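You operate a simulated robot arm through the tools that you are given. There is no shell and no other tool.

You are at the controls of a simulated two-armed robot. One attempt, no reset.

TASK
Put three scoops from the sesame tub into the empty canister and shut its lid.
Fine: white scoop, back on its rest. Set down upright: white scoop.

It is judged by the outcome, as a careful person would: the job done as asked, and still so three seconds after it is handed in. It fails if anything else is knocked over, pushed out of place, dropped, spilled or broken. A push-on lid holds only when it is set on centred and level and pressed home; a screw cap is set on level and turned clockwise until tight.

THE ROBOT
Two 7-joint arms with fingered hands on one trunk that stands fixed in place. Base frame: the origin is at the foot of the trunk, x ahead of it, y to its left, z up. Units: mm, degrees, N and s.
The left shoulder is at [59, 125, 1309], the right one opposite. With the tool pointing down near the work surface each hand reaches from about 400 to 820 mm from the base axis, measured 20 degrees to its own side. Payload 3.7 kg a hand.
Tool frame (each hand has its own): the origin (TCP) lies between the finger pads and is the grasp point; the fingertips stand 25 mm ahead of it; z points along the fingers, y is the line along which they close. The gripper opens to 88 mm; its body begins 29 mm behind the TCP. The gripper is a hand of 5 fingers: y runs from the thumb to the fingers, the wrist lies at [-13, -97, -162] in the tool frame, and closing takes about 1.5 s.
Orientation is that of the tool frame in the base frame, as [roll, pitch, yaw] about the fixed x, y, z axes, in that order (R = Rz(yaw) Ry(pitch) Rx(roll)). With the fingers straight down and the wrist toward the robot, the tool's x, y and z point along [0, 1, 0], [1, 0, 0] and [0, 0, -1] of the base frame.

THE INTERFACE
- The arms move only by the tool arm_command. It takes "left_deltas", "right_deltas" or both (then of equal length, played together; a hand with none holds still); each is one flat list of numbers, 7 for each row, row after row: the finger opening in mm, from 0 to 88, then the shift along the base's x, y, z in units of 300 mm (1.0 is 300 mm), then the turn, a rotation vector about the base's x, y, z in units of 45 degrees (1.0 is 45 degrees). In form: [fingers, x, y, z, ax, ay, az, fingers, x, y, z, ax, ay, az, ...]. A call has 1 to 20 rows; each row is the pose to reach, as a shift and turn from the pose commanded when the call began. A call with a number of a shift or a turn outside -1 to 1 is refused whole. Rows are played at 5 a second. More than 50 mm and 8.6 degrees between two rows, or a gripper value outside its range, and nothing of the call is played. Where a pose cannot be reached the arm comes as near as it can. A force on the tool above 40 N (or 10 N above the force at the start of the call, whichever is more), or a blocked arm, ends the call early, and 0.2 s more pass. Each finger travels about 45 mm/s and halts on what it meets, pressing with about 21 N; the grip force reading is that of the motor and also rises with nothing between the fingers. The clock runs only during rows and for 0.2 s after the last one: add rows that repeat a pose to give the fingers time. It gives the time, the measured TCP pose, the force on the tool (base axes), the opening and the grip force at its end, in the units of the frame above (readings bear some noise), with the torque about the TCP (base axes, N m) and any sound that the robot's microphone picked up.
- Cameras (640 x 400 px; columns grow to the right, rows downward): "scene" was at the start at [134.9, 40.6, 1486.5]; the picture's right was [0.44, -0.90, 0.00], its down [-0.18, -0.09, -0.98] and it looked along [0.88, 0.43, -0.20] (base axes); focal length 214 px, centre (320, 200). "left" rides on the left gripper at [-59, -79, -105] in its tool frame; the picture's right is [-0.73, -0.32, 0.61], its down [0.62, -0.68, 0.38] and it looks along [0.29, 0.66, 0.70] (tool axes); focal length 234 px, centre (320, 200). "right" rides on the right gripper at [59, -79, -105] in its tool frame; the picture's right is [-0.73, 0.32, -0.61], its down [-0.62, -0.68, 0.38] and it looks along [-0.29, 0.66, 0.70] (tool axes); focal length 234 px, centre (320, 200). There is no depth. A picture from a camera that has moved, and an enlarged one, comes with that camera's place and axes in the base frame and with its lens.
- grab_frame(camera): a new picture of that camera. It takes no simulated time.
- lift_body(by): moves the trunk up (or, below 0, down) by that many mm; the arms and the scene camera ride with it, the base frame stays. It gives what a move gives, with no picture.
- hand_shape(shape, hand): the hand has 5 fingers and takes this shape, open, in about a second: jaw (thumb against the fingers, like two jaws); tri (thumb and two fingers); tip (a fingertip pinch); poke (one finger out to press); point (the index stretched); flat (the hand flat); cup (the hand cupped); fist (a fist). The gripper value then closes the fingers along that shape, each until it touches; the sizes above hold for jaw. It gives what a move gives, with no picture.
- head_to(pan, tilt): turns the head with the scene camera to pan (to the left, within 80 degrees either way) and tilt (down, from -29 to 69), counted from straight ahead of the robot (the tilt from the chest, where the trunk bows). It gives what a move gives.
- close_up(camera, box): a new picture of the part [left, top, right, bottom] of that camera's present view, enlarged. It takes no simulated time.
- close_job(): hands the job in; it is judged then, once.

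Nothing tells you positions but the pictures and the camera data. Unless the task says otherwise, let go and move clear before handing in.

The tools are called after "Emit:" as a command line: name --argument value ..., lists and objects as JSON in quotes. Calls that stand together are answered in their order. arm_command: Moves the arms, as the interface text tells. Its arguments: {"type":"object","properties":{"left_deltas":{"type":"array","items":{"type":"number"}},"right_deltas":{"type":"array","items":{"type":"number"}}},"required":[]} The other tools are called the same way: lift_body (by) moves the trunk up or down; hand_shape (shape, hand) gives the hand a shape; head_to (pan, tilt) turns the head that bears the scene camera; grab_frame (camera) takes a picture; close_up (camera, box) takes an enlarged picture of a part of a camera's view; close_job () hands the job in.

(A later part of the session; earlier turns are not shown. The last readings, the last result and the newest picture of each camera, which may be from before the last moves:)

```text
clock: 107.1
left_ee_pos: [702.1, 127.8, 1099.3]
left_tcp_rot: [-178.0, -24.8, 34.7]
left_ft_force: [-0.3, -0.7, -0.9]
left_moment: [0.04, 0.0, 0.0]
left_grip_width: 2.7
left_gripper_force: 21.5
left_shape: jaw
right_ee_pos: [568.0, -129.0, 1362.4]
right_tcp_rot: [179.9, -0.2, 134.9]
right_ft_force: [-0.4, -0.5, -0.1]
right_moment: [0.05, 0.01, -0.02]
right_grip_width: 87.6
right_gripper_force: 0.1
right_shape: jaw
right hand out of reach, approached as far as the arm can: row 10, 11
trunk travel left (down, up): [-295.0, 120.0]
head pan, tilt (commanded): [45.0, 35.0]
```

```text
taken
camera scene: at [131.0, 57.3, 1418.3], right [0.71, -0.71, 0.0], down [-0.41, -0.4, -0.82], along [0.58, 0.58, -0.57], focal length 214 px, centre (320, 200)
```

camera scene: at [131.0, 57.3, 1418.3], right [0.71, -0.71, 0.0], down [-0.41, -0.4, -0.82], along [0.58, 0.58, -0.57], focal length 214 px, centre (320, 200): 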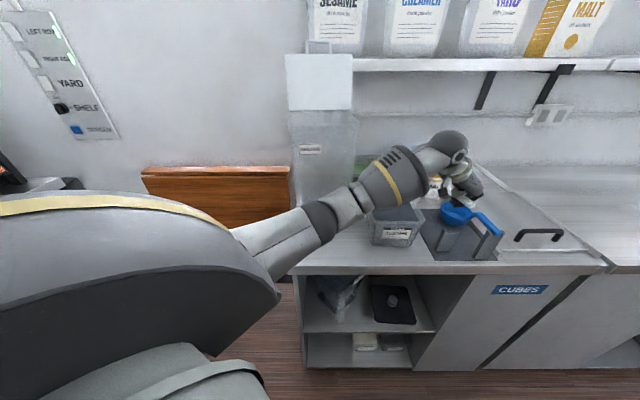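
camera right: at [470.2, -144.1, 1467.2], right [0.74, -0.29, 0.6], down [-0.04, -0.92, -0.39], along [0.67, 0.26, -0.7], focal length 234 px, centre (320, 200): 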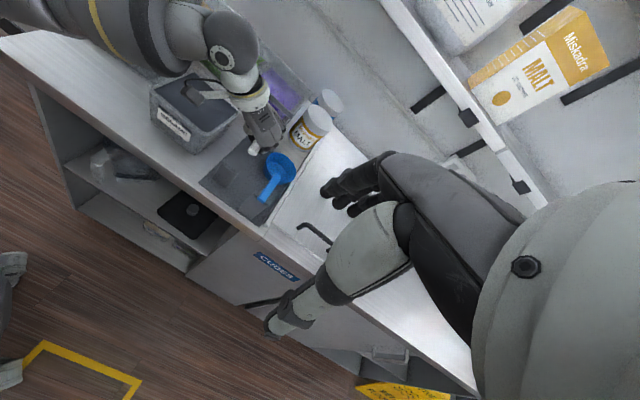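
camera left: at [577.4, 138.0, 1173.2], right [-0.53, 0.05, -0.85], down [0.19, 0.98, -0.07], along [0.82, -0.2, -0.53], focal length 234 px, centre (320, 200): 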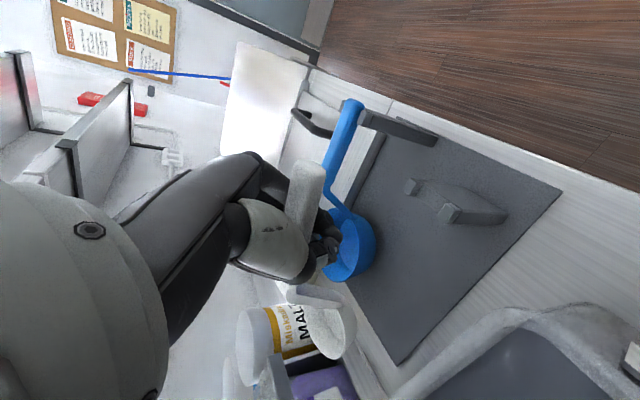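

The right camera now sees the rest from the right. I'll zoom in on the scoop and posts.

Emit:
close_up --camera "right" --box '[190, 80, 320, 230]'

Emit:
close_up --camera "scene" --box '[415, 160, 515, 260]'

Emit:
close_up --camera "left" --box '[250, 130, 530, 380]'

```text
2.67 times, centred on (255, 155) of right
camera zoom: at [470.2, -144.1, 1467.2], right [0.74, -0.29, 0.6], down [-0.04, -0.92, -0.39], along [0.67, 0.26, -0.7], focal length 624 px, centre (493, 320)
```

zoom: 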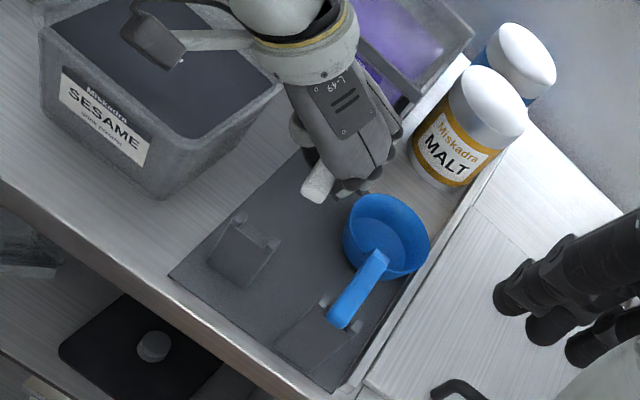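

```text
4.00 times, centred on (465, 210) of scene
camera zoom: at [131.0, 57.3, 1418.3], right [0.71, -0.71, 0.0], down [-0.41, -0.4, -0.82], along [0.58, 0.58, -0.57], focal length 858 px, centre (-260, 160)
```

zoom: 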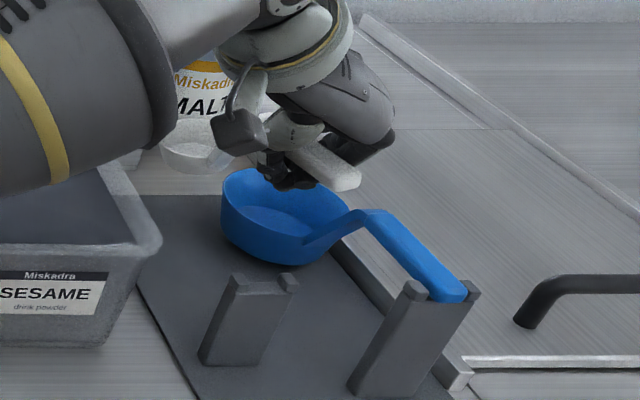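

```text
1.60 times, centred on (390, 255) of left
camera zoom: at [578.3, 133.9, 1172.9], right [-0.53, 0.05, -0.85], down [0.2, 0.98, -0.06], along [0.82, -0.2, -0.53], focal length 375 px, centre (208, 112)
```

zoom: 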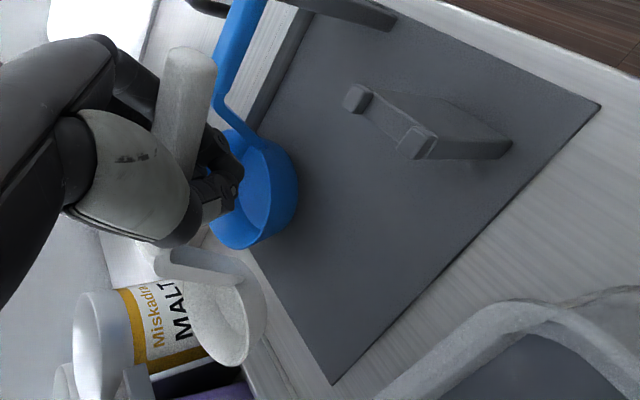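

The scoop's heading is about 54°, so it needs −9° of yaw to line up with the rest (45.5°). The hand then has to sit near (697, 137). I'll align there at an intermediate height.

Emit:
arm_command --left_deltas '[0, -0.006, 0.01, -0.02, 0, 0, -0.07, 0, -0.012, 0.02, -0.05, 0, 0, -0.14, 0, -0.017, 0.029, -0.09, 0, 0, -0.2, 0, -0.017, 0.029, -0.13, 0, 0, -0.2, 0, -0.017, 0.029, -0.137, 0, 0, -0.2]'

Emit:
close_up --camera "right" --box '[200, 110, 310, 210]'

Emit:
close_up --camera "scene" --box '[415, 160, 515, 260]'

Emit:
close_up --camera "left" --box '[250, 130, 490, 380]'

```text
clock: 108.3
left_ee_pos: [700.8, 140.4, 1057.3]
left_tcp_rot: [-178.1, -24.7, 25.7]
left_ft_force: [-0.5, 0.7, -0.4]
left_moment: [-0.02, 0.03, -0.04]
left_grip_width: 2.2
left_gripper_force: 21.2
left_shape: jaw
right_ee_pos: [565.7, -124.5, 1363.0]
right_tcp_rot: [-180.0, 0.0, 134.8]
right_ft_force: [-0.7, 0.7, -0.1]
right_moment: [0.01, -0.01, -0.01]
right_grip_width: 87.7
right_gripper_force: 0.0
right_shape: jaw
trunk travel left (down, up): [-295.0, 120.0]
head pan, tilt (commanded): [45.0, 35.0]
```

```text
4.00 times, centred on (255, 160) of right
camera zoom: at [468.5, -139.1, 1468.5], right [0.74, -0.29, 0.61], down [-0.04, -0.92, -0.38], along [0.67, 0.26, -0.7], focal length 937 px, centre (580, 360)
```

zoom: 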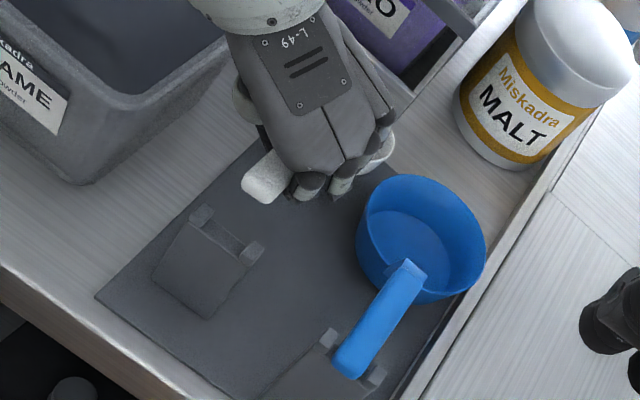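

```text
4.00 times, centred on (465, 210) of scene
camera zoom: at [129.5, 61.6, 1418.4], right [0.71, -0.71, 0.0], down [-0.41, -0.41, -0.82], along [0.58, 0.58, -0.57], focal length 858 px, centre (-260, 160)
```

zoom: 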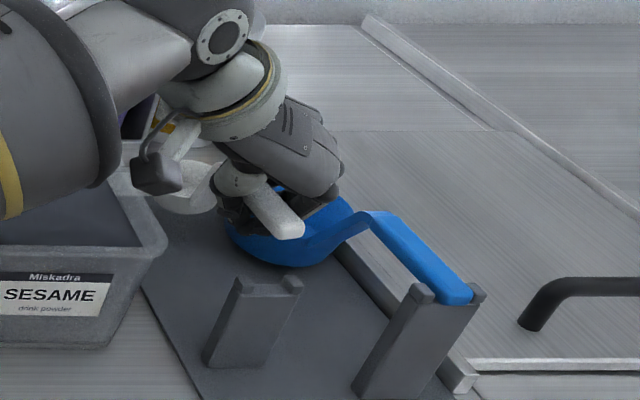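

```text
1.60 times, centred on (370, 255) of left
camera zoom: at [578.3, 166.8, 1130.3], right [-0.52, 0.13, -0.85], down [0.35, 0.94, -0.07], along [0.78, -0.33, -0.53], focal length 375 px, centre (240, 112)
```

zoom: 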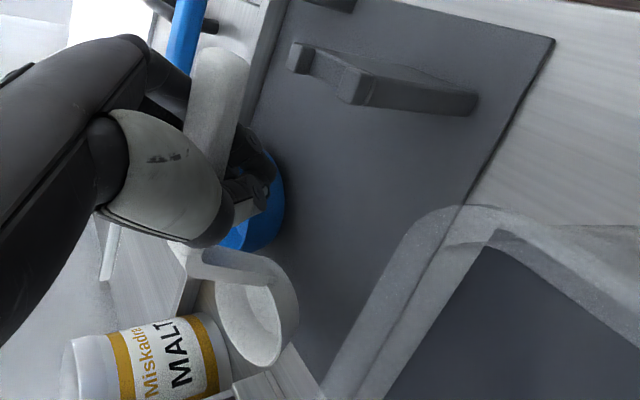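

The handle is now parallel to the rest and laterally on line, only about 6 mm too far forward. I'll pull back slightly and lower to just above the notch.

Emit:
arm_command --left_deltas '[0, -0.008, -0.008, -0.02, 0, 0, -0.015, 0, -0.015, -0.017, -0.045, 0, 0, -0.033, 0, -0.015, -0.017, -0.07, 0, 0, -0.033, 0, -0.015, -0.017, -0.09, 0, 0, -0.033, 0, -0.015, -0.017, -0.09, 0, 0, -0.033]'

Emit:
close_up --camera "right" --box '[200, 120, 290, 200]'

Emit:
close_up --camera "scene" --box '[420, 170, 500, 250]'

Emit:
close_up --camera "left" --box '[250, 110, 490, 350]'

```text
clock: 109.5
left_ee_pos: [696.7, 137.1, 1032.0]
left_tcp_rot: [-178.2, -24.8, 24.2]
left_ft_force: [-0.1, 0.5, -0.7]
left_moment: [-0.01, -0.01, -0.01]
left_grip_width: 2.5
left_gripper_force: 21.4
left_shape: jaw
right_ee_pos: [565.6, -124.0, 1365.0]
right_tcp_rot: [180.0, -0.2, 135.0]
right_ft_force: [0.9, -0.3, -0.7]
right_moment: [-0.02, -0.04, 0.02]
right_grip_width: 87.7
right_gripper_force: 0.1
right_shape: jaw
trunk travel left (down, up): [-295.0, 120.0]
head pan, tilt (commanded): [45.0, 35.0]
```

```text
5.00 times, centred on (245, 160) of right
camera zoom: at [468.6, -139.0, 1468.5], right [0.74, -0.29, 0.61], down [-0.04, -0.92, -0.38], along [0.67, 0.26, -0.7], focal length 1171 px, centre (695, 400)
```

zoom: 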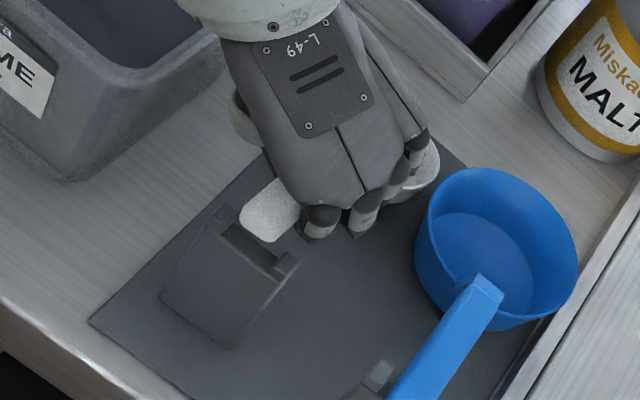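

```text
5.00 times, centred on (460, 210) of scene
camera zoom: at [129.6, 61.7, 1418.4], right [0.71, -0.71, 0.0], down [-0.41, -0.41, -0.82], along [0.58, 0.58, -0.57], focal length 1072 px, centre (-380, 150)
```

zoom: 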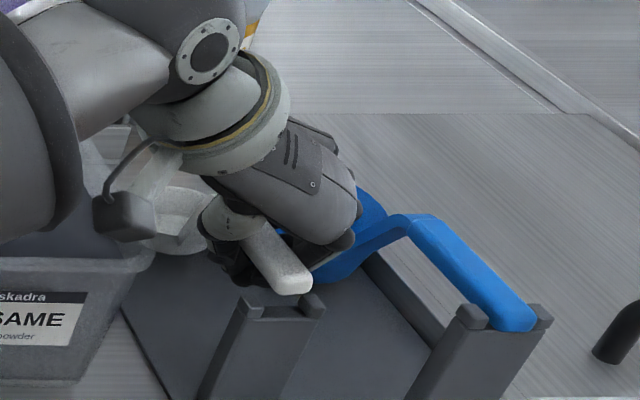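

```text
1.67 times, centred on (370, 230) of left
camera zoom: at [574.3, 165.3, 1105.3], right [-0.51, 0.14, -0.85], down [0.37, 0.93, -0.07], along [0.77, -0.35, -0.53], focal length 390 px, centre (237, 150)
```

zoom: 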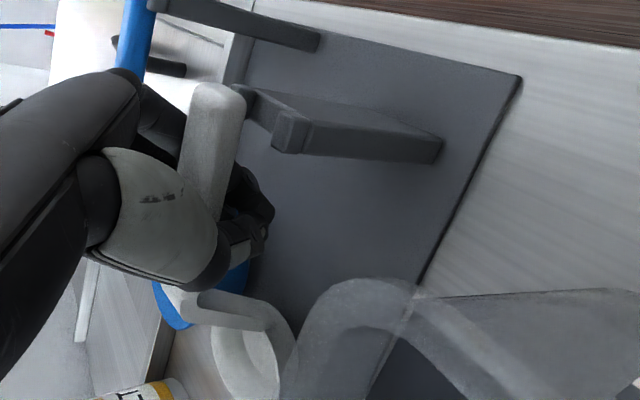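

The handle end is just above the notch. The two views differ slightly on the sideways offset, so I'll zoom in tighter before setting it down.

Emit:
close_up --camera "scene" --box '[445, 195, 490, 235]'

Emit:
close_up --camera "right" --box '[215, 140, 260, 180]'

Emit:
close_up --camera "left" --box '[290, 130, 390, 220]'

```text
10.00 times, centred on (468, 215) of scene
camera zoom: at [129.6, 61.7, 1418.4], right [0.71, -0.71, 0.0], down [-0.41, -0.41, -0.82], along [0.58, 0.58, -0.57], focal length 2145 px, centre (-1155, 50)
```

zoom: 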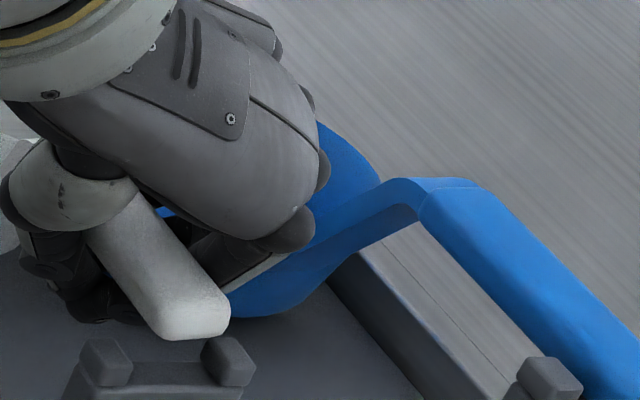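

```text
10.00 times, centred on (238, 160) of right
camera zoom: at [468.6, -139.0, 1468.5], right [0.74, -0.29, 0.61], down [-0.04, -0.92, -0.38], along [0.67, 0.26, -0.7], focal length 2342 px, centre (1145, 600)
```

zoom: 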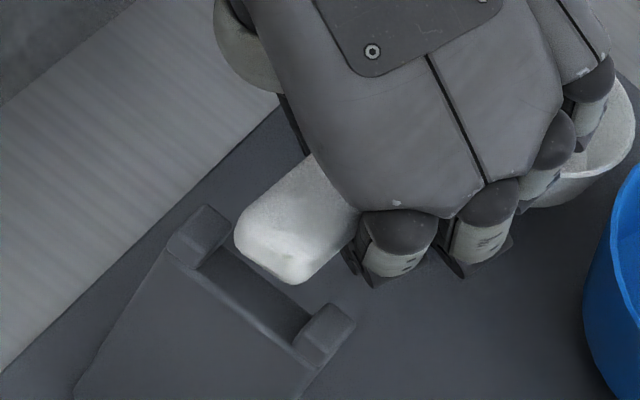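

```text
4.44 times, centred on (340, 175) of left
camera zoom: at [574.3, 165.3, 1105.3], right [-0.51, 0.14, -0.85], down [0.37, 0.93, -0.07], along [0.77, -0.35, -0.53], focal length 1041 px, centre (231, 311)
```

zoom: 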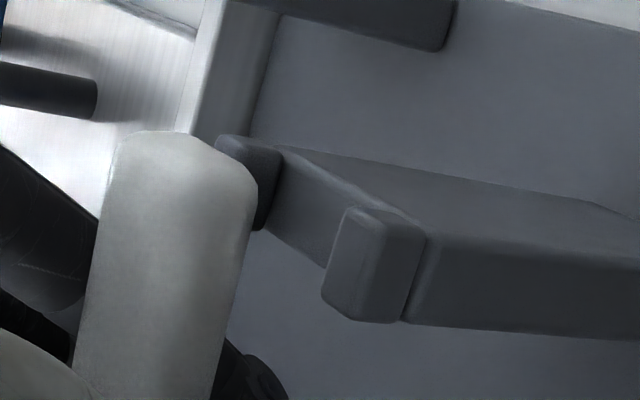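

The views now agree: the handle needs only about 1.5 mm to the right, and then straight down about 16 mm into the notch. I'll lower slowly.

Emit:
arm_command --left_deltas '[0, 0.004, -0.004, -0.01, 0, 0, 0, 0, 0.004, -0.004, -0.02, 0, 0, 0, 0, 0.004, -0.004, -0.03, 0, 0, 0, 0, 0.004, -0.004, -0.04, 0, 0, 0, 0, 0.004, -0.004, -0.05, 0, 0, 0, 0, 0.004, -0.004, -0.05, 0, 0, 0]'

Emit:
close_up --camera "scene" --box '[440, 190, 490, 235]'

Emit:
close_up --camera "right" --box '[210, 130, 270, 185]'

Emit:
close_up --camera "left" --box '[270, 120, 400, 320]'

```text
clock: 110.9
left_ee_pos: [697.4, 134.3, 1016.6]
left_tcp_rot: [-178.1, -24.8, 24.2]
left_ft_force: [0.6, 0.0, -0.7]
left_moment: [0.03, -0.05, 0.01]
left_grip_width: 2.1
left_gripper_force: 20.9
left_shape: jaw
right_ee_pos: [566.3, -123.7, 1364.8]
right_tcp_rot: [179.9, -0.1, 135.0]
right_ft_force: [0.8, 0.1, 0.6]
right_moment: [0.0, 0.03, 0.01]
right_grip_width: 87.8
right_gripper_force: 0.1
right_shape: jaw
trunk travel left (down, up): [-295.0, 120.0]
head pan, tilt (commanded): [45.0, 35.0]
```

```text
8.89 times, centred on (465, 212) of scene
camera zoom: at [129.6, 61.6, 1418.4], right [0.71, -0.71, 0.0], down [-0.41, -0.41, -0.82], along [0.58, 0.58, -0.57], focal length 1906 px, centre (-969, 89)
```

zoom: 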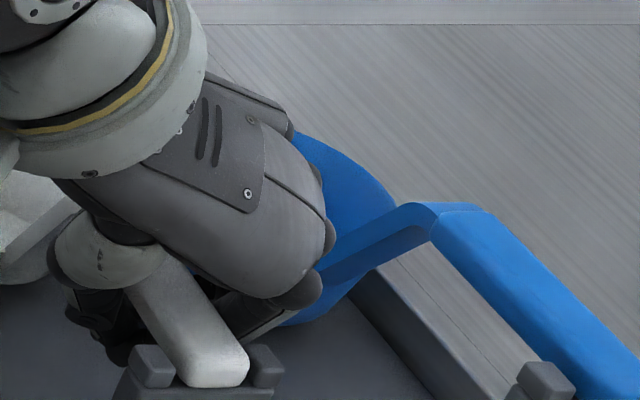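

```text
7.27 times, centred on (240, 158) of right
camera zoom: at [468.6, -139.0, 1468.4], right [0.74, -0.29, 0.61], down [-0.04, -0.92, -0.38], along [0.67, 0.26, -0.7], focal length 1703 px, centre (902, 509)
```

zoom: 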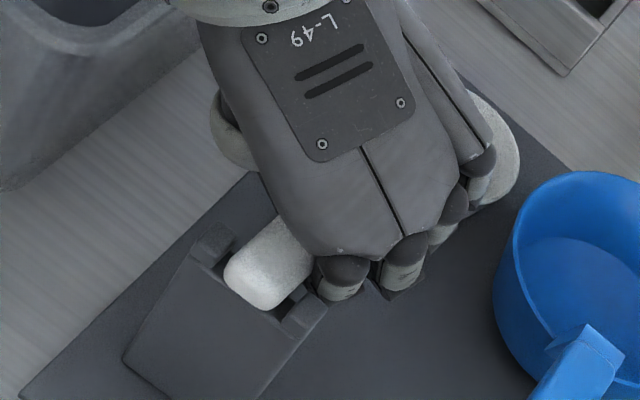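

```text
2.00 times, centred on (335, 220) of left
camera zoom: at [575.0, 164.1, 1090.2], right [-0.51, 0.14, -0.85], down [0.37, 0.93, -0.07], along [0.77, -0.35, -0.53], focal length 468 px, centre (290, 160)
```

zoom: 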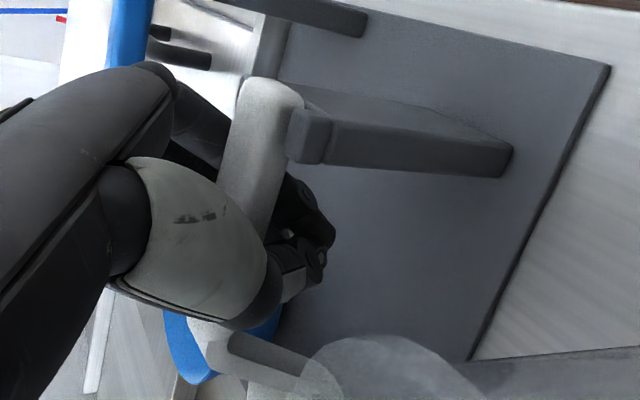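

The handle end is neatly between the prongs. I'll lower a few more millimetres until it seats, watching the force.

Emit:
arm_command --left_deltas '[0, 0, 0, -0.004, 0, 0, 0, 0, 0, 0, -0.008, 0, 0, 0, 0, 0, 0, -0.012, 0, 0, 0, 0, 0, 0, -0.012, 0, 0, 0]'

Emit:
close_up --camera "scene" --box '[440, 190, 490, 235]'

Emit:
close_up --camera "right" --box '[210, 110, 280, 185]'

```text
clock: 111.9
left_ee_pos: [696.7, 136.9, 1014.0]
left_tcp_rot: [-178.1, -24.8, 24.2]
left_ft_force: [0.9, 1.0, 0.8]
left_moment: [-0.06, 0.02, 0.02]
left_grip_width: 2.2
left_gripper_force: 21.3
left_shape: jaw
right_ee_pos: [566.4, -123.6, 1364.8]
right_tcp_rot: [180.0, -0.1, 134.8]
right_ft_force: [-0.6, 0.4, -0.1]
right_moment: [-0.02, 0.0, 0.0]
right_grip_width: 87.7
right_gripper_force: 0.1
right_shape: jaw
trunk travel left (down, up): [-295.0, 120.0]
head pan, tilt (commanded): [45.0, 35.0]
```

```text
8.89 times, centred on (465, 212) of scene
camera zoom: at [129.6, 61.7, 1418.4], right [0.71, -0.71, 0.0], down [-0.41, -0.41, -0.82], along [0.58, 0.58, -0.57], focal length 1906 px, centre (-969, 89)
```

zoom: 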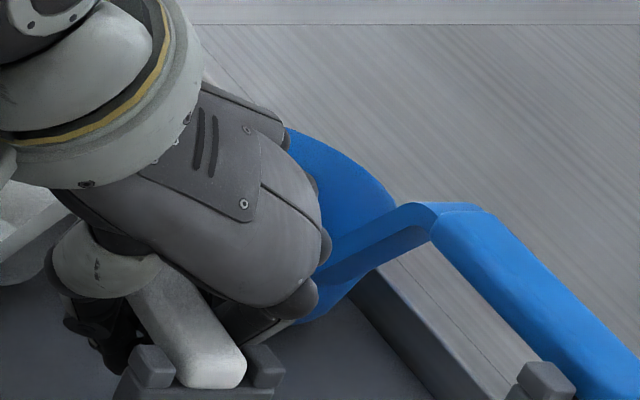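

```text
5.33 times, centred on (245, 148) of right
camera zoom: at [468.6, -138.9, 1468.5], right [0.74, -0.29, 0.61], down [-0.04, -0.92, -0.38], along [0.67, 0.26, -0.7], focal length 1249 px, centre (720, 480)
```

zoom: 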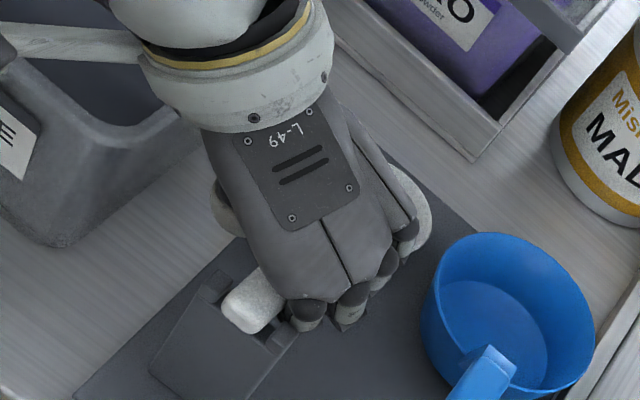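

It looks nearly seated. A couple more millimetres down, checking for contact force.

Emit:
arm_command --left_deltas '[0, 0, 0, -0.005, 0, 0, 0, 0, 0, 0, -0.01, 0, 0, 0, 0, 0, 0, -0.01, 0, 0, 0]'

Emit:
close_up --camera "left" --box '[250, 110, 430, 370]'

Emit:
close_up --camera "scene" --box '[400, 150, 510, 260]'

```text
clock: 112.7
left_ee_pos: [696.9, 135.6, 1012.5]
left_tcp_rot: [-178.4, -24.9, 24.5]
left_ft_force: [5.0, 3.4, 5.5]
left_moment: [-0.26, 0.21, 0.08]
left_grip_width: 2.6
left_gripper_force: 21.0
left_shape: jaw
right_ee_pos: [566.1, -124.0, 1364.4]
right_tcp_rot: [179.9, 0.0, 135.0]
right_ft_force: [0.2, -0.4, 0.1]
right_moment: [0.01, -0.01, 0.01]
right_grip_width: 87.8
right_gripper_force: 0.1
right_shape: jaw
trunk travel left (down, up): [-295.0, 120.0]
head pan, tilt (commanded): [45.0, 35.0]
```

```text
1.54 times, centred on (340, 240) of left
camera zoom: at [575.2, 164.1, 1084.5], right [-0.51, 0.14, -0.85], down [0.37, 0.93, -0.07], along [0.78, -0.35, -0.53], focal length 360 px, centre (289, 138)
```

zoom: 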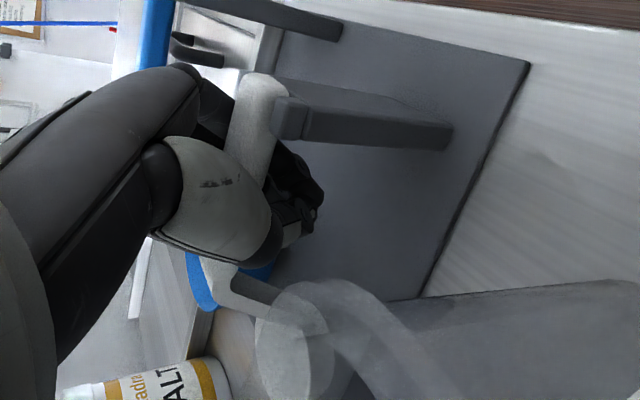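

```text
3.64 times, centred on (455, 205) of scene
camera zoom: at [129.5, 62.0, 1418.5], right [0.71, -0.71, 0.0], down [-0.41, -0.41, -0.82], along [0.58, 0.58, -0.57], focal length 780 px, centre (-171, 182)
```

zoom: 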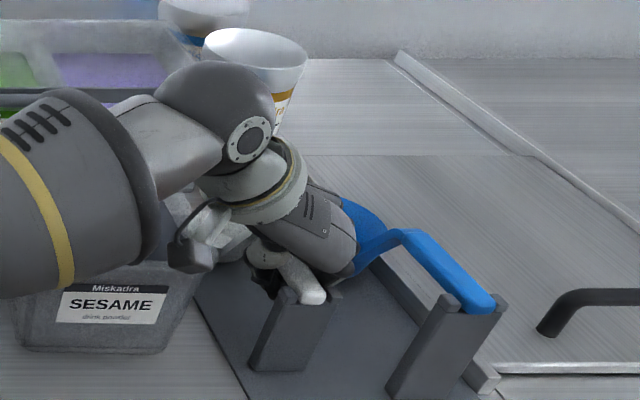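

Light contact (about 6 N) shows the bowl is on its plate with the handle in the notch. I'll open the hand gently and check that the scoop stays.

Emit:
arm_command --left_deltas '[6, 0, 0, 0, 0, 0, 0, 12, 0, 0, 0, 0, 0, 0, 18, 0, 0, 0, 0, 0, 0, 26, 0, 0, 0, 0, 0, 0, 34, 0, 0, 0, 0, 0, 0, 42, 0, 0, 0, 0, 0, 0, 50, 0, 0, 0, 0, 0, 0, 58, 0, 0, 0, 0, 0, 0, 58, 0, 0, 0, 0, 0, 0]'

Emit:
close_up --camera "scene" --box '[400, 150, 510, 260]'

Emit:
close_up --camera "right" --box '[190, 90, 300, 200]'

Emit:
close_up --camera "left" --box '[250, 110, 430, 370]'

```text
clock: 114.7
left_ee_pos: [696.1, 134.4, 1010.9]
left_tcp_rot: [-178.1, -24.7, 24.2]
left_ft_force: [2.0, -1.5, 0.2]
left_moment: [0.03, 0.02, 0.01]
left_grip_width: 57.6
left_gripper_force: 0.1
left_shape: jaw
right_ee_pos: [567.4, -124.1, 1363.0]
right_tcp_rot: [180.0, -0.1, 134.8]
right_ft_force: [0.2, 0.2, 0.8]
right_moment: [0.0, -0.01, -0.01]
right_grip_width: 87.6
right_gripper_force: 0.1
right_shape: jaw
trunk travel left (down, up): [-295.0, 120.0]
head pan, tilt (commanded): [45.0, 35.0]
```

```text
3.64 times, centred on (455, 205) of scene
camera zoom: at [129.7, 61.6, 1418.4], right [0.71, -0.71, 0.0], down [-0.41, -0.41, -0.82], along [0.58, 0.58, -0.57], focal length 780 px, centre (-171, 182)
```

zoom: 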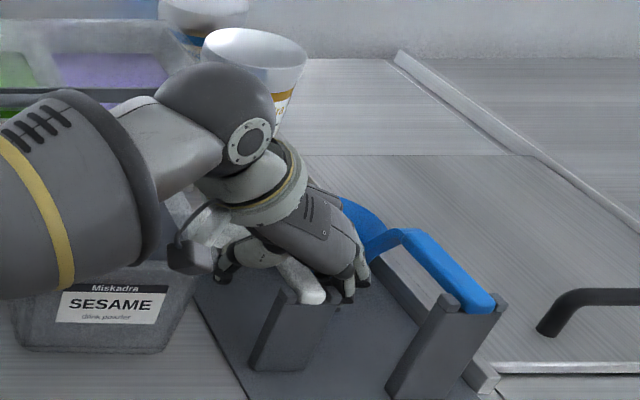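

```text
3.64 times, centred on (245, 145) of right
camera zoom: at [468.7, -139.1, 1468.4], right [0.74, -0.29, 0.61], down [-0.04, -0.92, -0.38], along [0.67, 0.26, -0.7], focal length 852 px, centre (593, 400)
```

zoom: 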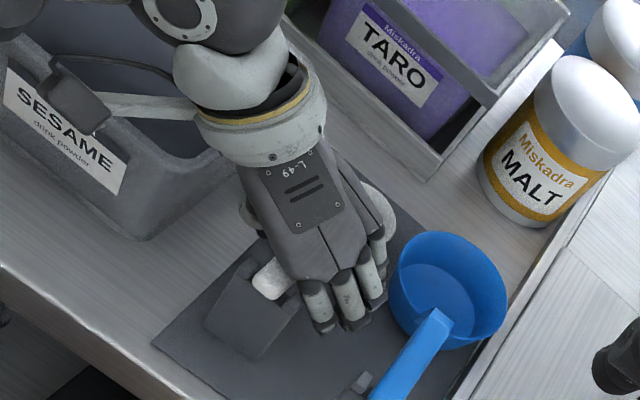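

```text
1.54 times, centred on (340, 240) of left
camera zoom: at [574.9, 163.4, 1083.6], right [-0.51, 0.14, -0.85], down [0.37, 0.93, -0.07], along [0.77, -0.35, -0.53], focal length 360 px, centre (289, 138)
```

zoom: 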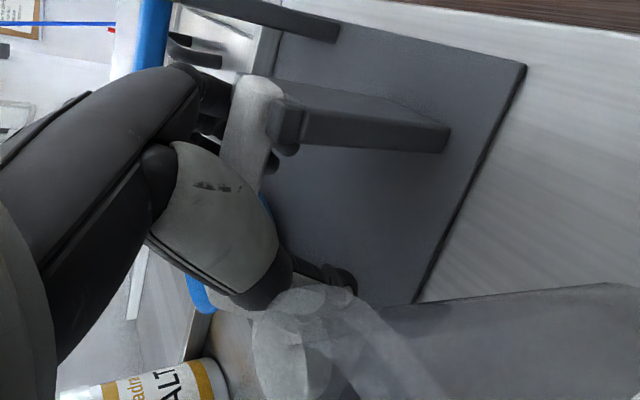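

The scoop stayed in place on its rest. I'll lift the open hand straight up, slowly.

Emit:
arm_command --left_deltas '[64, 0, 0, 0.02, 0, 0, 0, 64, 0, 0, 0.05, 0, 0, 0, 64, 0, 0, 0.09, 0, 0, 0, 64, 0, 0, 0.14, 0, 0, 0, 64, 0, 0, 0.2, 0, 0, 0, 64, 0, 0, 0.27, 0, 0, 0, 64, 0, 0, 0.35, 0, 0, 0, 64, 0, 0, 0.4, 0, 0, 0]'

Emit:
close_up --camera "scene" --box '[400, 140, 510, 260]'

Emit:
close_up --camera "right" --box '[190, 90, 300, 200]'

Emit:
grab_frame --camera "left"

```text
clock: 116.5
left_ee_pos: [696.2, 132.7, 1131.4]
left_tcp_rot: [-178.0, -24.8, 24.1]
left_ft_force: [0.3, -1.0, 0.2]
left_moment: [-0.01, -0.03, -0.02]
left_grip_width: 63.7
left_gripper_force: 0.0
left_shape: jaw
right_ee_pos: [567.0, -123.9, 1364.1]
right_tcp_rot: [-180.0, -0.1, 135.0]
right_ft_force: [-0.2, -0.2, -0.4]
right_moment: [0.02, -0.03, -0.01]
right_grip_width: 87.9
right_gripper_force: 0.0
right_shape: jaw
trunk travel left (down, up): [-295.0, 120.0]
head pan, tilt (commanded): [45.0, 35.0]
```

```text
3.33 times, centred on (455, 200) of scene
camera zoom: at [129.5, 61.6, 1418.4], right [0.71, -0.71, 0.0], down [-0.41, -0.41, -0.82], along [0.58, 0.58, -0.57], focal length 715 px, centre (-130, 200)
```

zoom: 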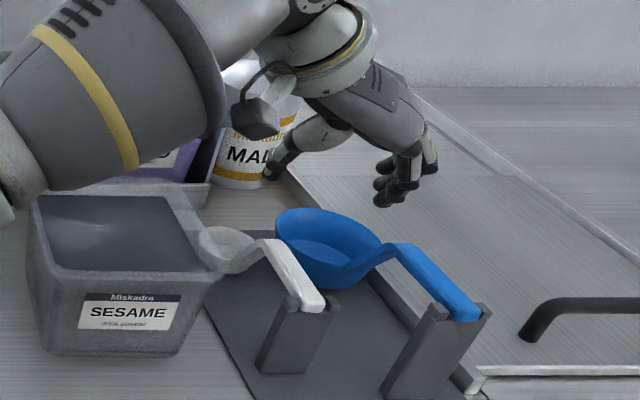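

```text
3.64 times, centred on (245, 145) of right
camera zoom: at [468.5, -139.0, 1468.5], right [0.74, -0.29, 0.61], down [-0.04, -0.92, -0.38], along [0.67, 0.26, -0.7], focal length 852 px, centre (593, 400)
```

zoom: 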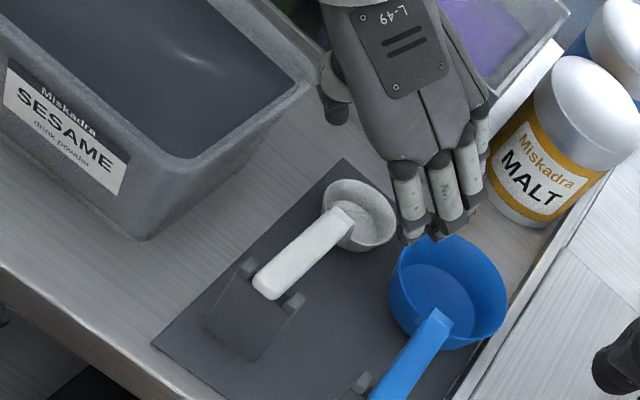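

```text
taken
camera left: at [574.8, 162.2, 1203.3], right [-0.51, 0.14, -0.85], down [0.37, 0.93, -0.07], along [0.77, -0.35, -0.53], focal length 234 px, centre (320, 200)
```

left: 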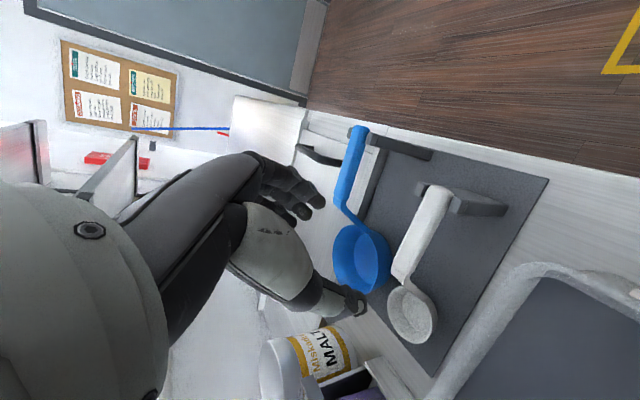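

The scoop is back on its rest, upright and parallel to the blue one. The canister has been pushed back about 70 mm, nearly to the shelf, so I want to draw it back to its place before closing the lid. I'll raise the hand and head toward it.

Emit:
lift_body --by 70

Emit:
arm_command --left_deltas '[64, 0, 0, 0.1, 0, 0, 0, 64, -0.02, 0.0, 0.22, -0.03, 0.06, 0.05, 64, -0.06, 0.02, 0.34, -0.06, 0.13, 0.12, 64, -0.12, 0.06, 0.46, -0.1, 0.2, 0.22, 64, -0.18, 0.11, 0.58, -0.13, 0.28, 0.33, 64, -0.24, 0.17, 0.64, -0.16, 0.36, 0.44, 64, -0.3, 0.23, 0.66, -0.19, 0.43, 0.56, 64, -0.36, 0.29, 0.66, -0.225, 0.503, 0.68, 64, -0.42, 0.34, 0.66, -0.225, 0.503, 0.78, 64, -0.42, 0.34, 0.66, -0.225, 0.503, 0.78]'

Emit:
grab_frame --camera "scene"

Emit:
grab_frame --camera "left"

```text
clock: 117.6
left_ee_pos: [697.3, 135.9, 1198.5]
left_tcp_rot: [-178.2, -24.6, 24.3]
left_ft_force: [0.3, -0.3, 0.1]
left_moment: [0.01, -0.02, -0.01]
left_grip_width: 63.9
left_gripper_force: 0.2
left_shape: jaw
right_ee_pos: [542.2, -121.8, 1468.3]
right_tcp_rot: [177.5, 2.4, 134.8]
right_ft_force: [0.0, -0.7, -0.6]
right_moment: [0.02, -0.02, -0.01]
right_grip_width: 87.4
right_gripper_force: 0.0
right_shape: jaw
trunk travel left (down, up): [-365.0, 50.0]
head pan, tilt (commanded): [45.0, 35.0]
```

```text
clock: 119.8
left_ee_pos: [570.9, 238.0, 1399.3]
left_tcp_rot: [-170.8, -1.4, 58.2]
left_ft_force: [0.3, 0.1, 0.3]
left_moment: [0.01, 0.02, 0.01]
left_grip_width: 63.7
left_gripper_force: 0.1
left_shape: jaw
right_ee_pos: [542.1, -122.8, 1466.4]
right_tcp_rot: [177.4, 2.4, 134.9]
right_ft_force: [0.9, 0.0, 0.2]
right_moment: [0.0, 0.02, 0.04]
right_grip_width: 87.7
right_gripper_force: 0.0
right_shape: jaw
trunk travel left (down, up): [-365.0, 50.0]
head pan, tilt (commanded): [45.0, 35.0]
```

```text
taken
camera scene: at [102.9, 61.2, 1490.2], right [0.71, -0.71, 0.0], down [-0.41, -0.41, -0.82], along [0.58, 0.58, -0.57], focal length 214 px, centre (320, 200)
```

scene: 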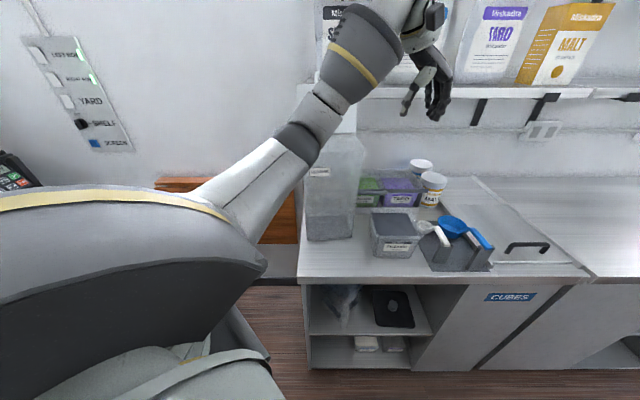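

```text
taken
camera left: at [485.4, 218.1, 1514.4], right [-0.73, -0.39, -0.57], down [-0.29, 0.92, -0.25], along [0.62, -0.02, -0.79], focal length 234 px, centre (320, 200)
```

left: 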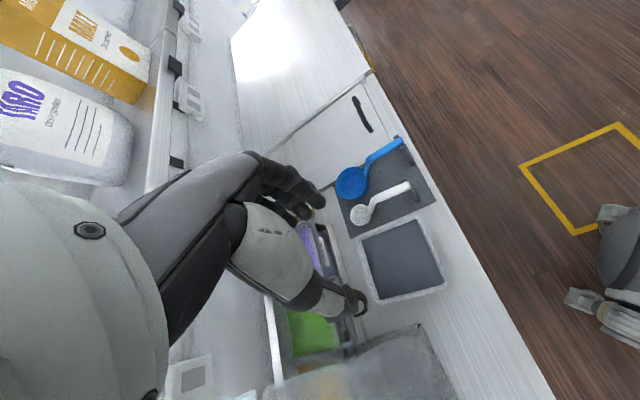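

The hand is clear and the scoop and tub are undisturbed. I'll continue turning and moving the hand to above the canister's front wall, fingers pointing down.

Emit:
arm_command --left_deltas '[64, -0.03, 0.04, 0.0, -0.02, -0.025, 0.1, 64, -0.07, 0.08, 0.0, -0.04, -0.05, 0.22, 64, -0.11, 0.12, 0.0, -0.065, -0.078, 0.34, 64, -0.16, 0.17, 0.0, -0.09, -0.105, 0.46, 64, -0.21, 0.22, 0.0, -0.11, -0.13, 0.59, 64, -0.26, 0.27, 0.0, -0.125, -0.145, 0.72, 64, -0.3, 0.32, 0.0, -0.134, -0.157, 0.85, 64, -0.3, 0.32, 0.0, -0.134, -0.157, 0.85]'

Emit:
arm_command --left_deltas '[64, 0.0, 0.02, 0.0, 0, 0, 0.13, 64, 0.0, 0.04, 0.0, 0, 0, 0.27, 64, 0.0, 0.06, 0.0, 0, 0, 0.41, 64, 0.0, 0.09, 0.0, 0, 0, 0.55, 64, 0.0, 0.12, 0.0, 0, 0, 0.69, 64, 0.0, 0.15, 0.0, 0, 0, 0.83, 64, 0.0, 0.15, 0.0, 0, 0, 0.93, 64, 0.0, 0.15, 0.0, 0, 0, 0.93]'

Emit:
grab_frame --camera "scene"

Emit:
grab_frame --camera "left"

```text
clock: 121.6
left_ee_pos: [481.0, 333.1, 1398.9]
left_tcp_rot: [-178.8, 2.9, 96.5]
left_ft_force: [-0.1, -0.5, 0.0]
left_moment: [0.0, -0.01, -0.02]
left_grip_width: 63.7
left_gripper_force: 0.2
left_shape: jaw
right_ee_pos: [542.8, -123.0, 1466.4]
right_tcp_rot: [177.4, 2.5, 134.8]
right_ft_force: [0.8, -0.3, -0.7]
right_moment: [0.01, 0.02, -0.01]
right_grip_width: 87.6
right_gripper_force: 0.2
right_shape: jaw
trunk travel left (down, up): [-365.0, 50.0]
head pan, tilt (commanded): [45.0, 35.0]
```

```text
clock: 123.4
left_ee_pos: [480.8, 377.1, 1398.2]
left_tcp_rot: [-178.8, 3.0, 138.3]
left_ft_force: [-0.5, 0.1, 0.0]
left_moment: [-0.03, 0.06, 0.05]
left_grip_width: 63.8
left_gripper_force: 0.2
left_shape: jaw
right_ee_pos: [541.7, -122.5, 1467.8]
right_tcp_rot: [177.3, 2.5, 134.7]
right_ft_force: [-0.9, 0.3, 0.4]
right_moment: [0.04, 0.04, -0.04]
right_grip_width: 87.9
right_gripper_force: 0.0
right_shape: jaw
trunk travel left (down, up): [-365.0, 50.0]
head pan, tilt (commanded): [45.0, 35.0]
```

```text
taken
camera scene: at [102.3, 61.9, 1490.2], right [0.71, -0.71, 0.0], down [-0.41, -0.41, -0.82], along [0.58, 0.58, -0.57], focal length 214 px, centre (320, 200)
```

scene: 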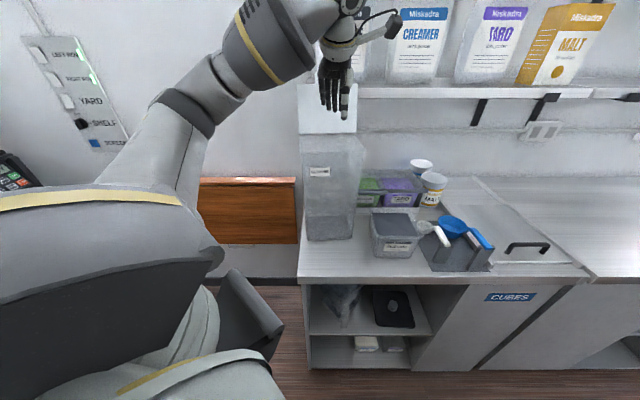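

```text
taken
camera left: at [469.8, 284.6, 1507.2], right [0.34, -0.75, -0.56], down [-0.91, -0.11, -0.4], along [0.24, 0.65, -0.72], focal length 234 px, centre (320, 200)
```

left: 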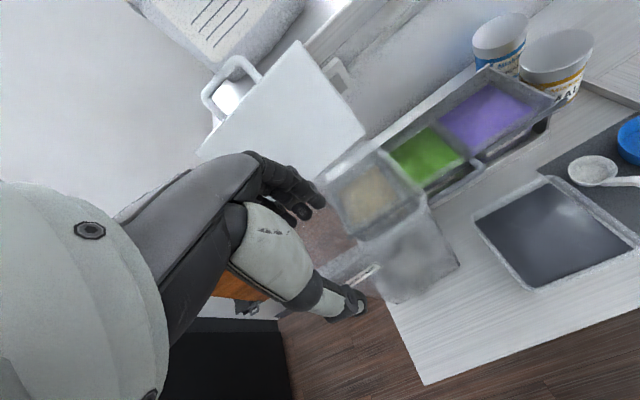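

The hand is above the canister's front edge. I'll zoom in to locate the front wall relative to thumb and fingers.

Emit:
close_up --camera "left" --box '[180, 40, 480, 340]'

Emit:
close_up --camera "scene" --box '[270, 40, 420, 260]'

```text
1.33 times, centred on (330, 190) of left
camera zoom: at [469.8, 284.6, 1507.2], right [0.34, -0.75, -0.56], down [-0.91, -0.11, -0.4], along [0.24, 0.65, -0.72], focal length 312 px, centre (307, 213)
```

zoom: 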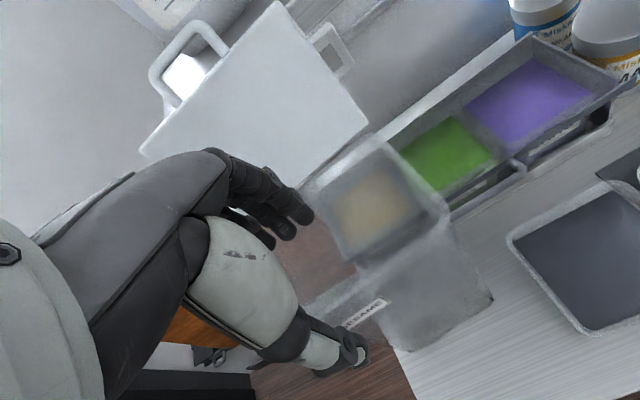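

```text
1.82 times, centred on (345, 150) of scene
camera zoom: at [102.3, 61.9, 1490.2], right [0.71, -0.71, 0.0], down [-0.41, -0.41, -0.82], along [0.58, 0.58, -0.57], focal length 390 px, centre (274, 291)
```

zoom: 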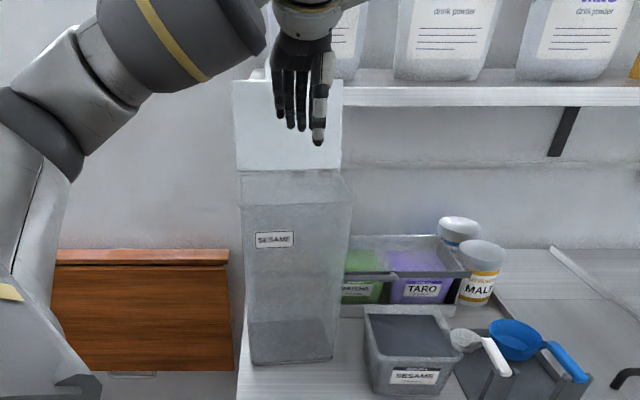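

The front wall's midpoint is at about (497, 408). I'll centre over it and lower so that the thumb goes outside and the fingers inside.

Emit:
arm_command --left_deltas '[64, 0.02, 0.04, 0, 0, 0, 0, 64, 0.04, 0.08, 0, 0, 0, 0, 64, 0.053, 0.103, -0.04, 0, 0, 0, 64, 0.053, 0.103, -0.12, 0, 0, 0, 64, 0.053, 0.103, -0.2, 0, 0, 0, 64, 0.053, 0.103, -0.28, 0, 0, 0, 64, 0.053, 0.103, -0.34, 0, 0, 0, 64, 0.053, 0.103, -0.34, 0, 0, 0]'

Emit:
close_up --camera "left" --box '[180, 100, 440, 360]'

Emit:
close_up --camera "scene" --box '[270, 60, 420, 260]'

```text
clock: 125.2
left_ee_pos: [496.2, 408.1, 1294.5]
left_tcp_rot: [-178.9, 3.0, 138.2]
left_ft_force: [-0.5, -0.3, 0.6]
left_moment: [-0.02, 0.02, 0.0]
left_grip_width: 63.9
left_gripper_force: 0.0
left_shape: jaw
right_ee_pos: [542.0, -121.2, 1467.8]
right_tcp_rot: [177.4, 2.4, 134.7]
right_ft_force: [1.0, 0.1, 0.5]
right_moment: [-0.01, -0.02, 0.01]
right_grip_width: 87.7
right_gripper_force: 0.0
right_shape: jaw
trunk travel left (down, up): [-365.0, 50.0]
head pan, tilt (commanded): [45.0, 35.0]
```

```text
1.54 times, centred on (310, 230) of left
camera zoom: at [484.3, 315.4, 1404.3], right [0.34, -0.75, -0.56], down [-0.91, -0.11, -0.4], along [0.24, 0.65, -0.72], focal length 360 px, centre (335, 154)
```

zoom: 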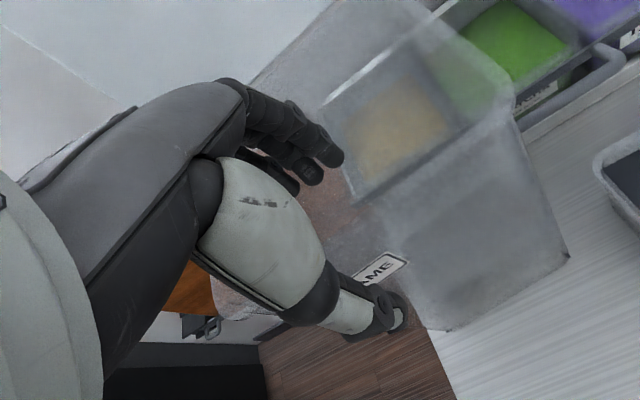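

```text
2.00 times, centred on (345, 160) of scene
camera zoom: at [102.2, 61.6, 1490.2], right [0.71, -0.71, 0.0], down [-0.41, -0.41, -0.82], along [0.58, 0.58, -0.57], focal length 429 px, centre (270, 280)
```

zoom: 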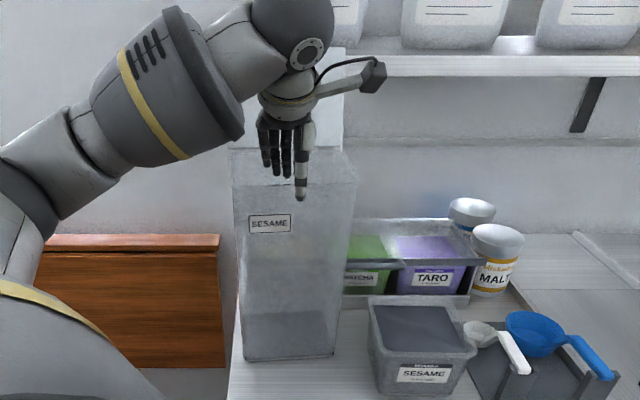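

The front wall lies between thumb (outside) and fingers (inside). I'll lower 20 mm more and close gently on it.

Emit:
arm_command --left_deltas '[64, 0, 0, -0.03, 0, 0, 0, 64, 0, 0, -0.065, 0, 0, 0, 50, 0, 0, -0.065, 0, 0, 0, 36, 0, 0, -0.065, 0, 0, 0, 22, 0, 0, -0.065, 0, 0, 0, 10, 0, 0, -0.065, 0, 0, 0, 0, 0, 0, -0.065, 0, 0, 0, 0, 0, 0, -0.065, 0, 0, 0, 0, 0, 0, -0.065, 0, 0, 0]'

Emit:
close_up --camera "left" --box '[180, 100, 440, 360]'

Emit:
close_up --camera "scene" --box '[270, 60, 420, 260]'

```text
clock: 127.2
left_ee_pos: [496.6, 410.2, 1274.8]
left_tcp_rot: [-179.0, 2.8, 138.3]
left_ft_force: [0.8, 0.8, 0.6]
left_moment: [0.04, 0.0, -0.12]
left_grip_width: 0.0
left_gripper_force: 20.9
left_shape: jaw
right_ee_pos: [542.0, -122.1, 1468.3]
right_tcp_rot: [177.5, 2.4, 134.8]
right_ft_force: [0.2, -0.2, 0.2]
right_moment: [0.01, -0.01, -0.01]
right_grip_width: 87.9
right_gripper_force: 0.1
right_shape: jaw
trunk travel left (down, up): [-365.0, 50.0]
head pan, tilt (commanded): [45.0, 35.0]
```

```text
1.54 times, centred on (310, 230) of left
camera zoom: at [484.7, 316.8, 1384.1], right [0.34, -0.75, -0.56], down [-0.91, -0.11, -0.4], along [0.24, 0.65, -0.72], focal length 360 px, centre (335, 154)
```

zoom: 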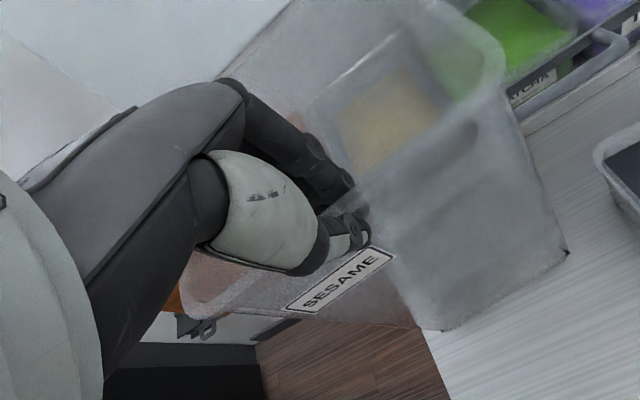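

```text
2.00 times, centred on (345, 160) of scene
camera zoom: at [102.4, 61.8, 1490.2], right [0.71, -0.71, 0.0], down [-0.41, -0.41, -0.82], along [0.58, 0.58, -0.57], focal length 429 px, centre (270, 280)
```

zoom: 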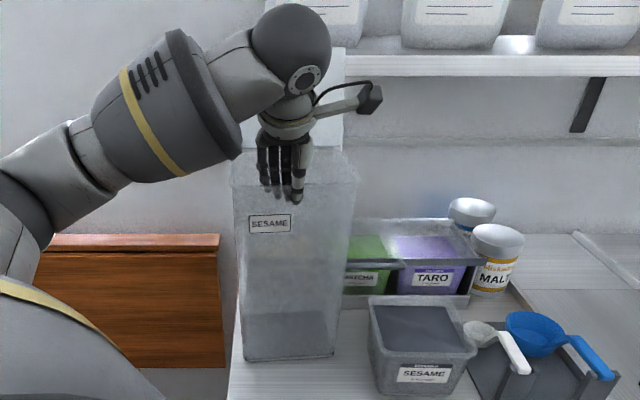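

The pinch seems to hold the front wall. I'll make a small 12 mm test pull toward the robot and look at whether the canister slides upright.

Emit:
arm_command --left_deltas '[0, -0.009, -0.01, 0, 0, 0, 0, 0, -0.018, -0.02, 0, 0, 0, 0, 0, -0.026, -0.03, 0, 0, 0, 0, 0, -0.026, -0.03, 0, 0, 0, 0]'

Emit:
close_up --camera "left" --box '[180, 100, 440, 360]'

Emit:
close_up --camera "scene" --box '[270, 60, 420, 260]'

```text
clock: 128.2
left_ee_pos: [488.5, 400.5, 1275.3]
left_tcp_rot: [-178.9, 2.7, 138.4]
left_ft_force: [0.5, 0.7, -0.2]
left_moment: [0.0, -0.03, 0.0]
left_grip_width: 0.1
left_gripper_force: 20.7
left_shape: jaw
right_ee_pos: [543.0, -122.1, 1467.2]
right_tcp_rot: [177.4, 2.4, 134.8]
right_ft_force: [0.5, -0.3, -0.8]
right_moment: [0.01, -0.02, -0.03]
right_grip_width: 87.9
right_gripper_force: 0.0
right_shape: jaw
trunk travel left (down, up): [-365.0, 50.0]
head pan, tilt (commanded): [45.0, 35.0]
```

```text
1.54 times, centred on (310, 230) of left
camera zoom: at [476.7, 307.8, 1385.0], right [0.34, -0.75, -0.56], down [-0.91, -0.11, -0.4], along [0.24, 0.65, -0.72], focal length 360 px, centre (335, 154)
```

zoom: 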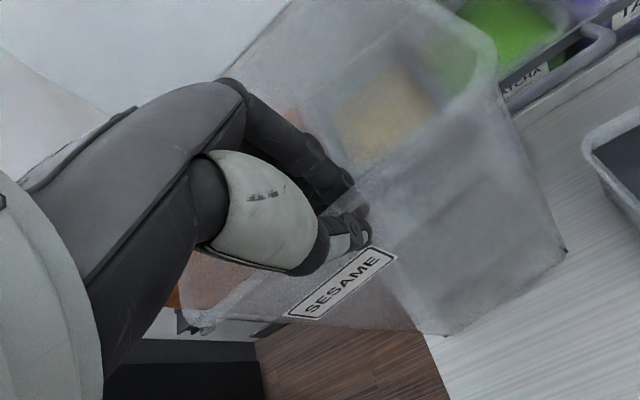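

```text
2.00 times, centred on (345, 160) of scene
camera zoom: at [102.6, 62.0, 1490.2], right [0.71, -0.71, 0.0], down [-0.41, -0.41, -0.82], along [0.58, 0.58, -0.57], focal length 429 px, centre (270, 280)
```

zoom: 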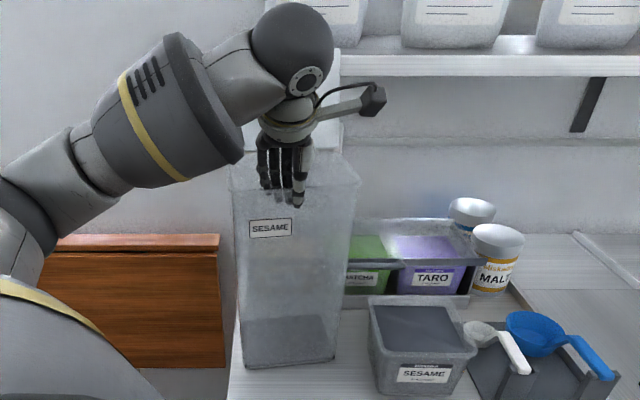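

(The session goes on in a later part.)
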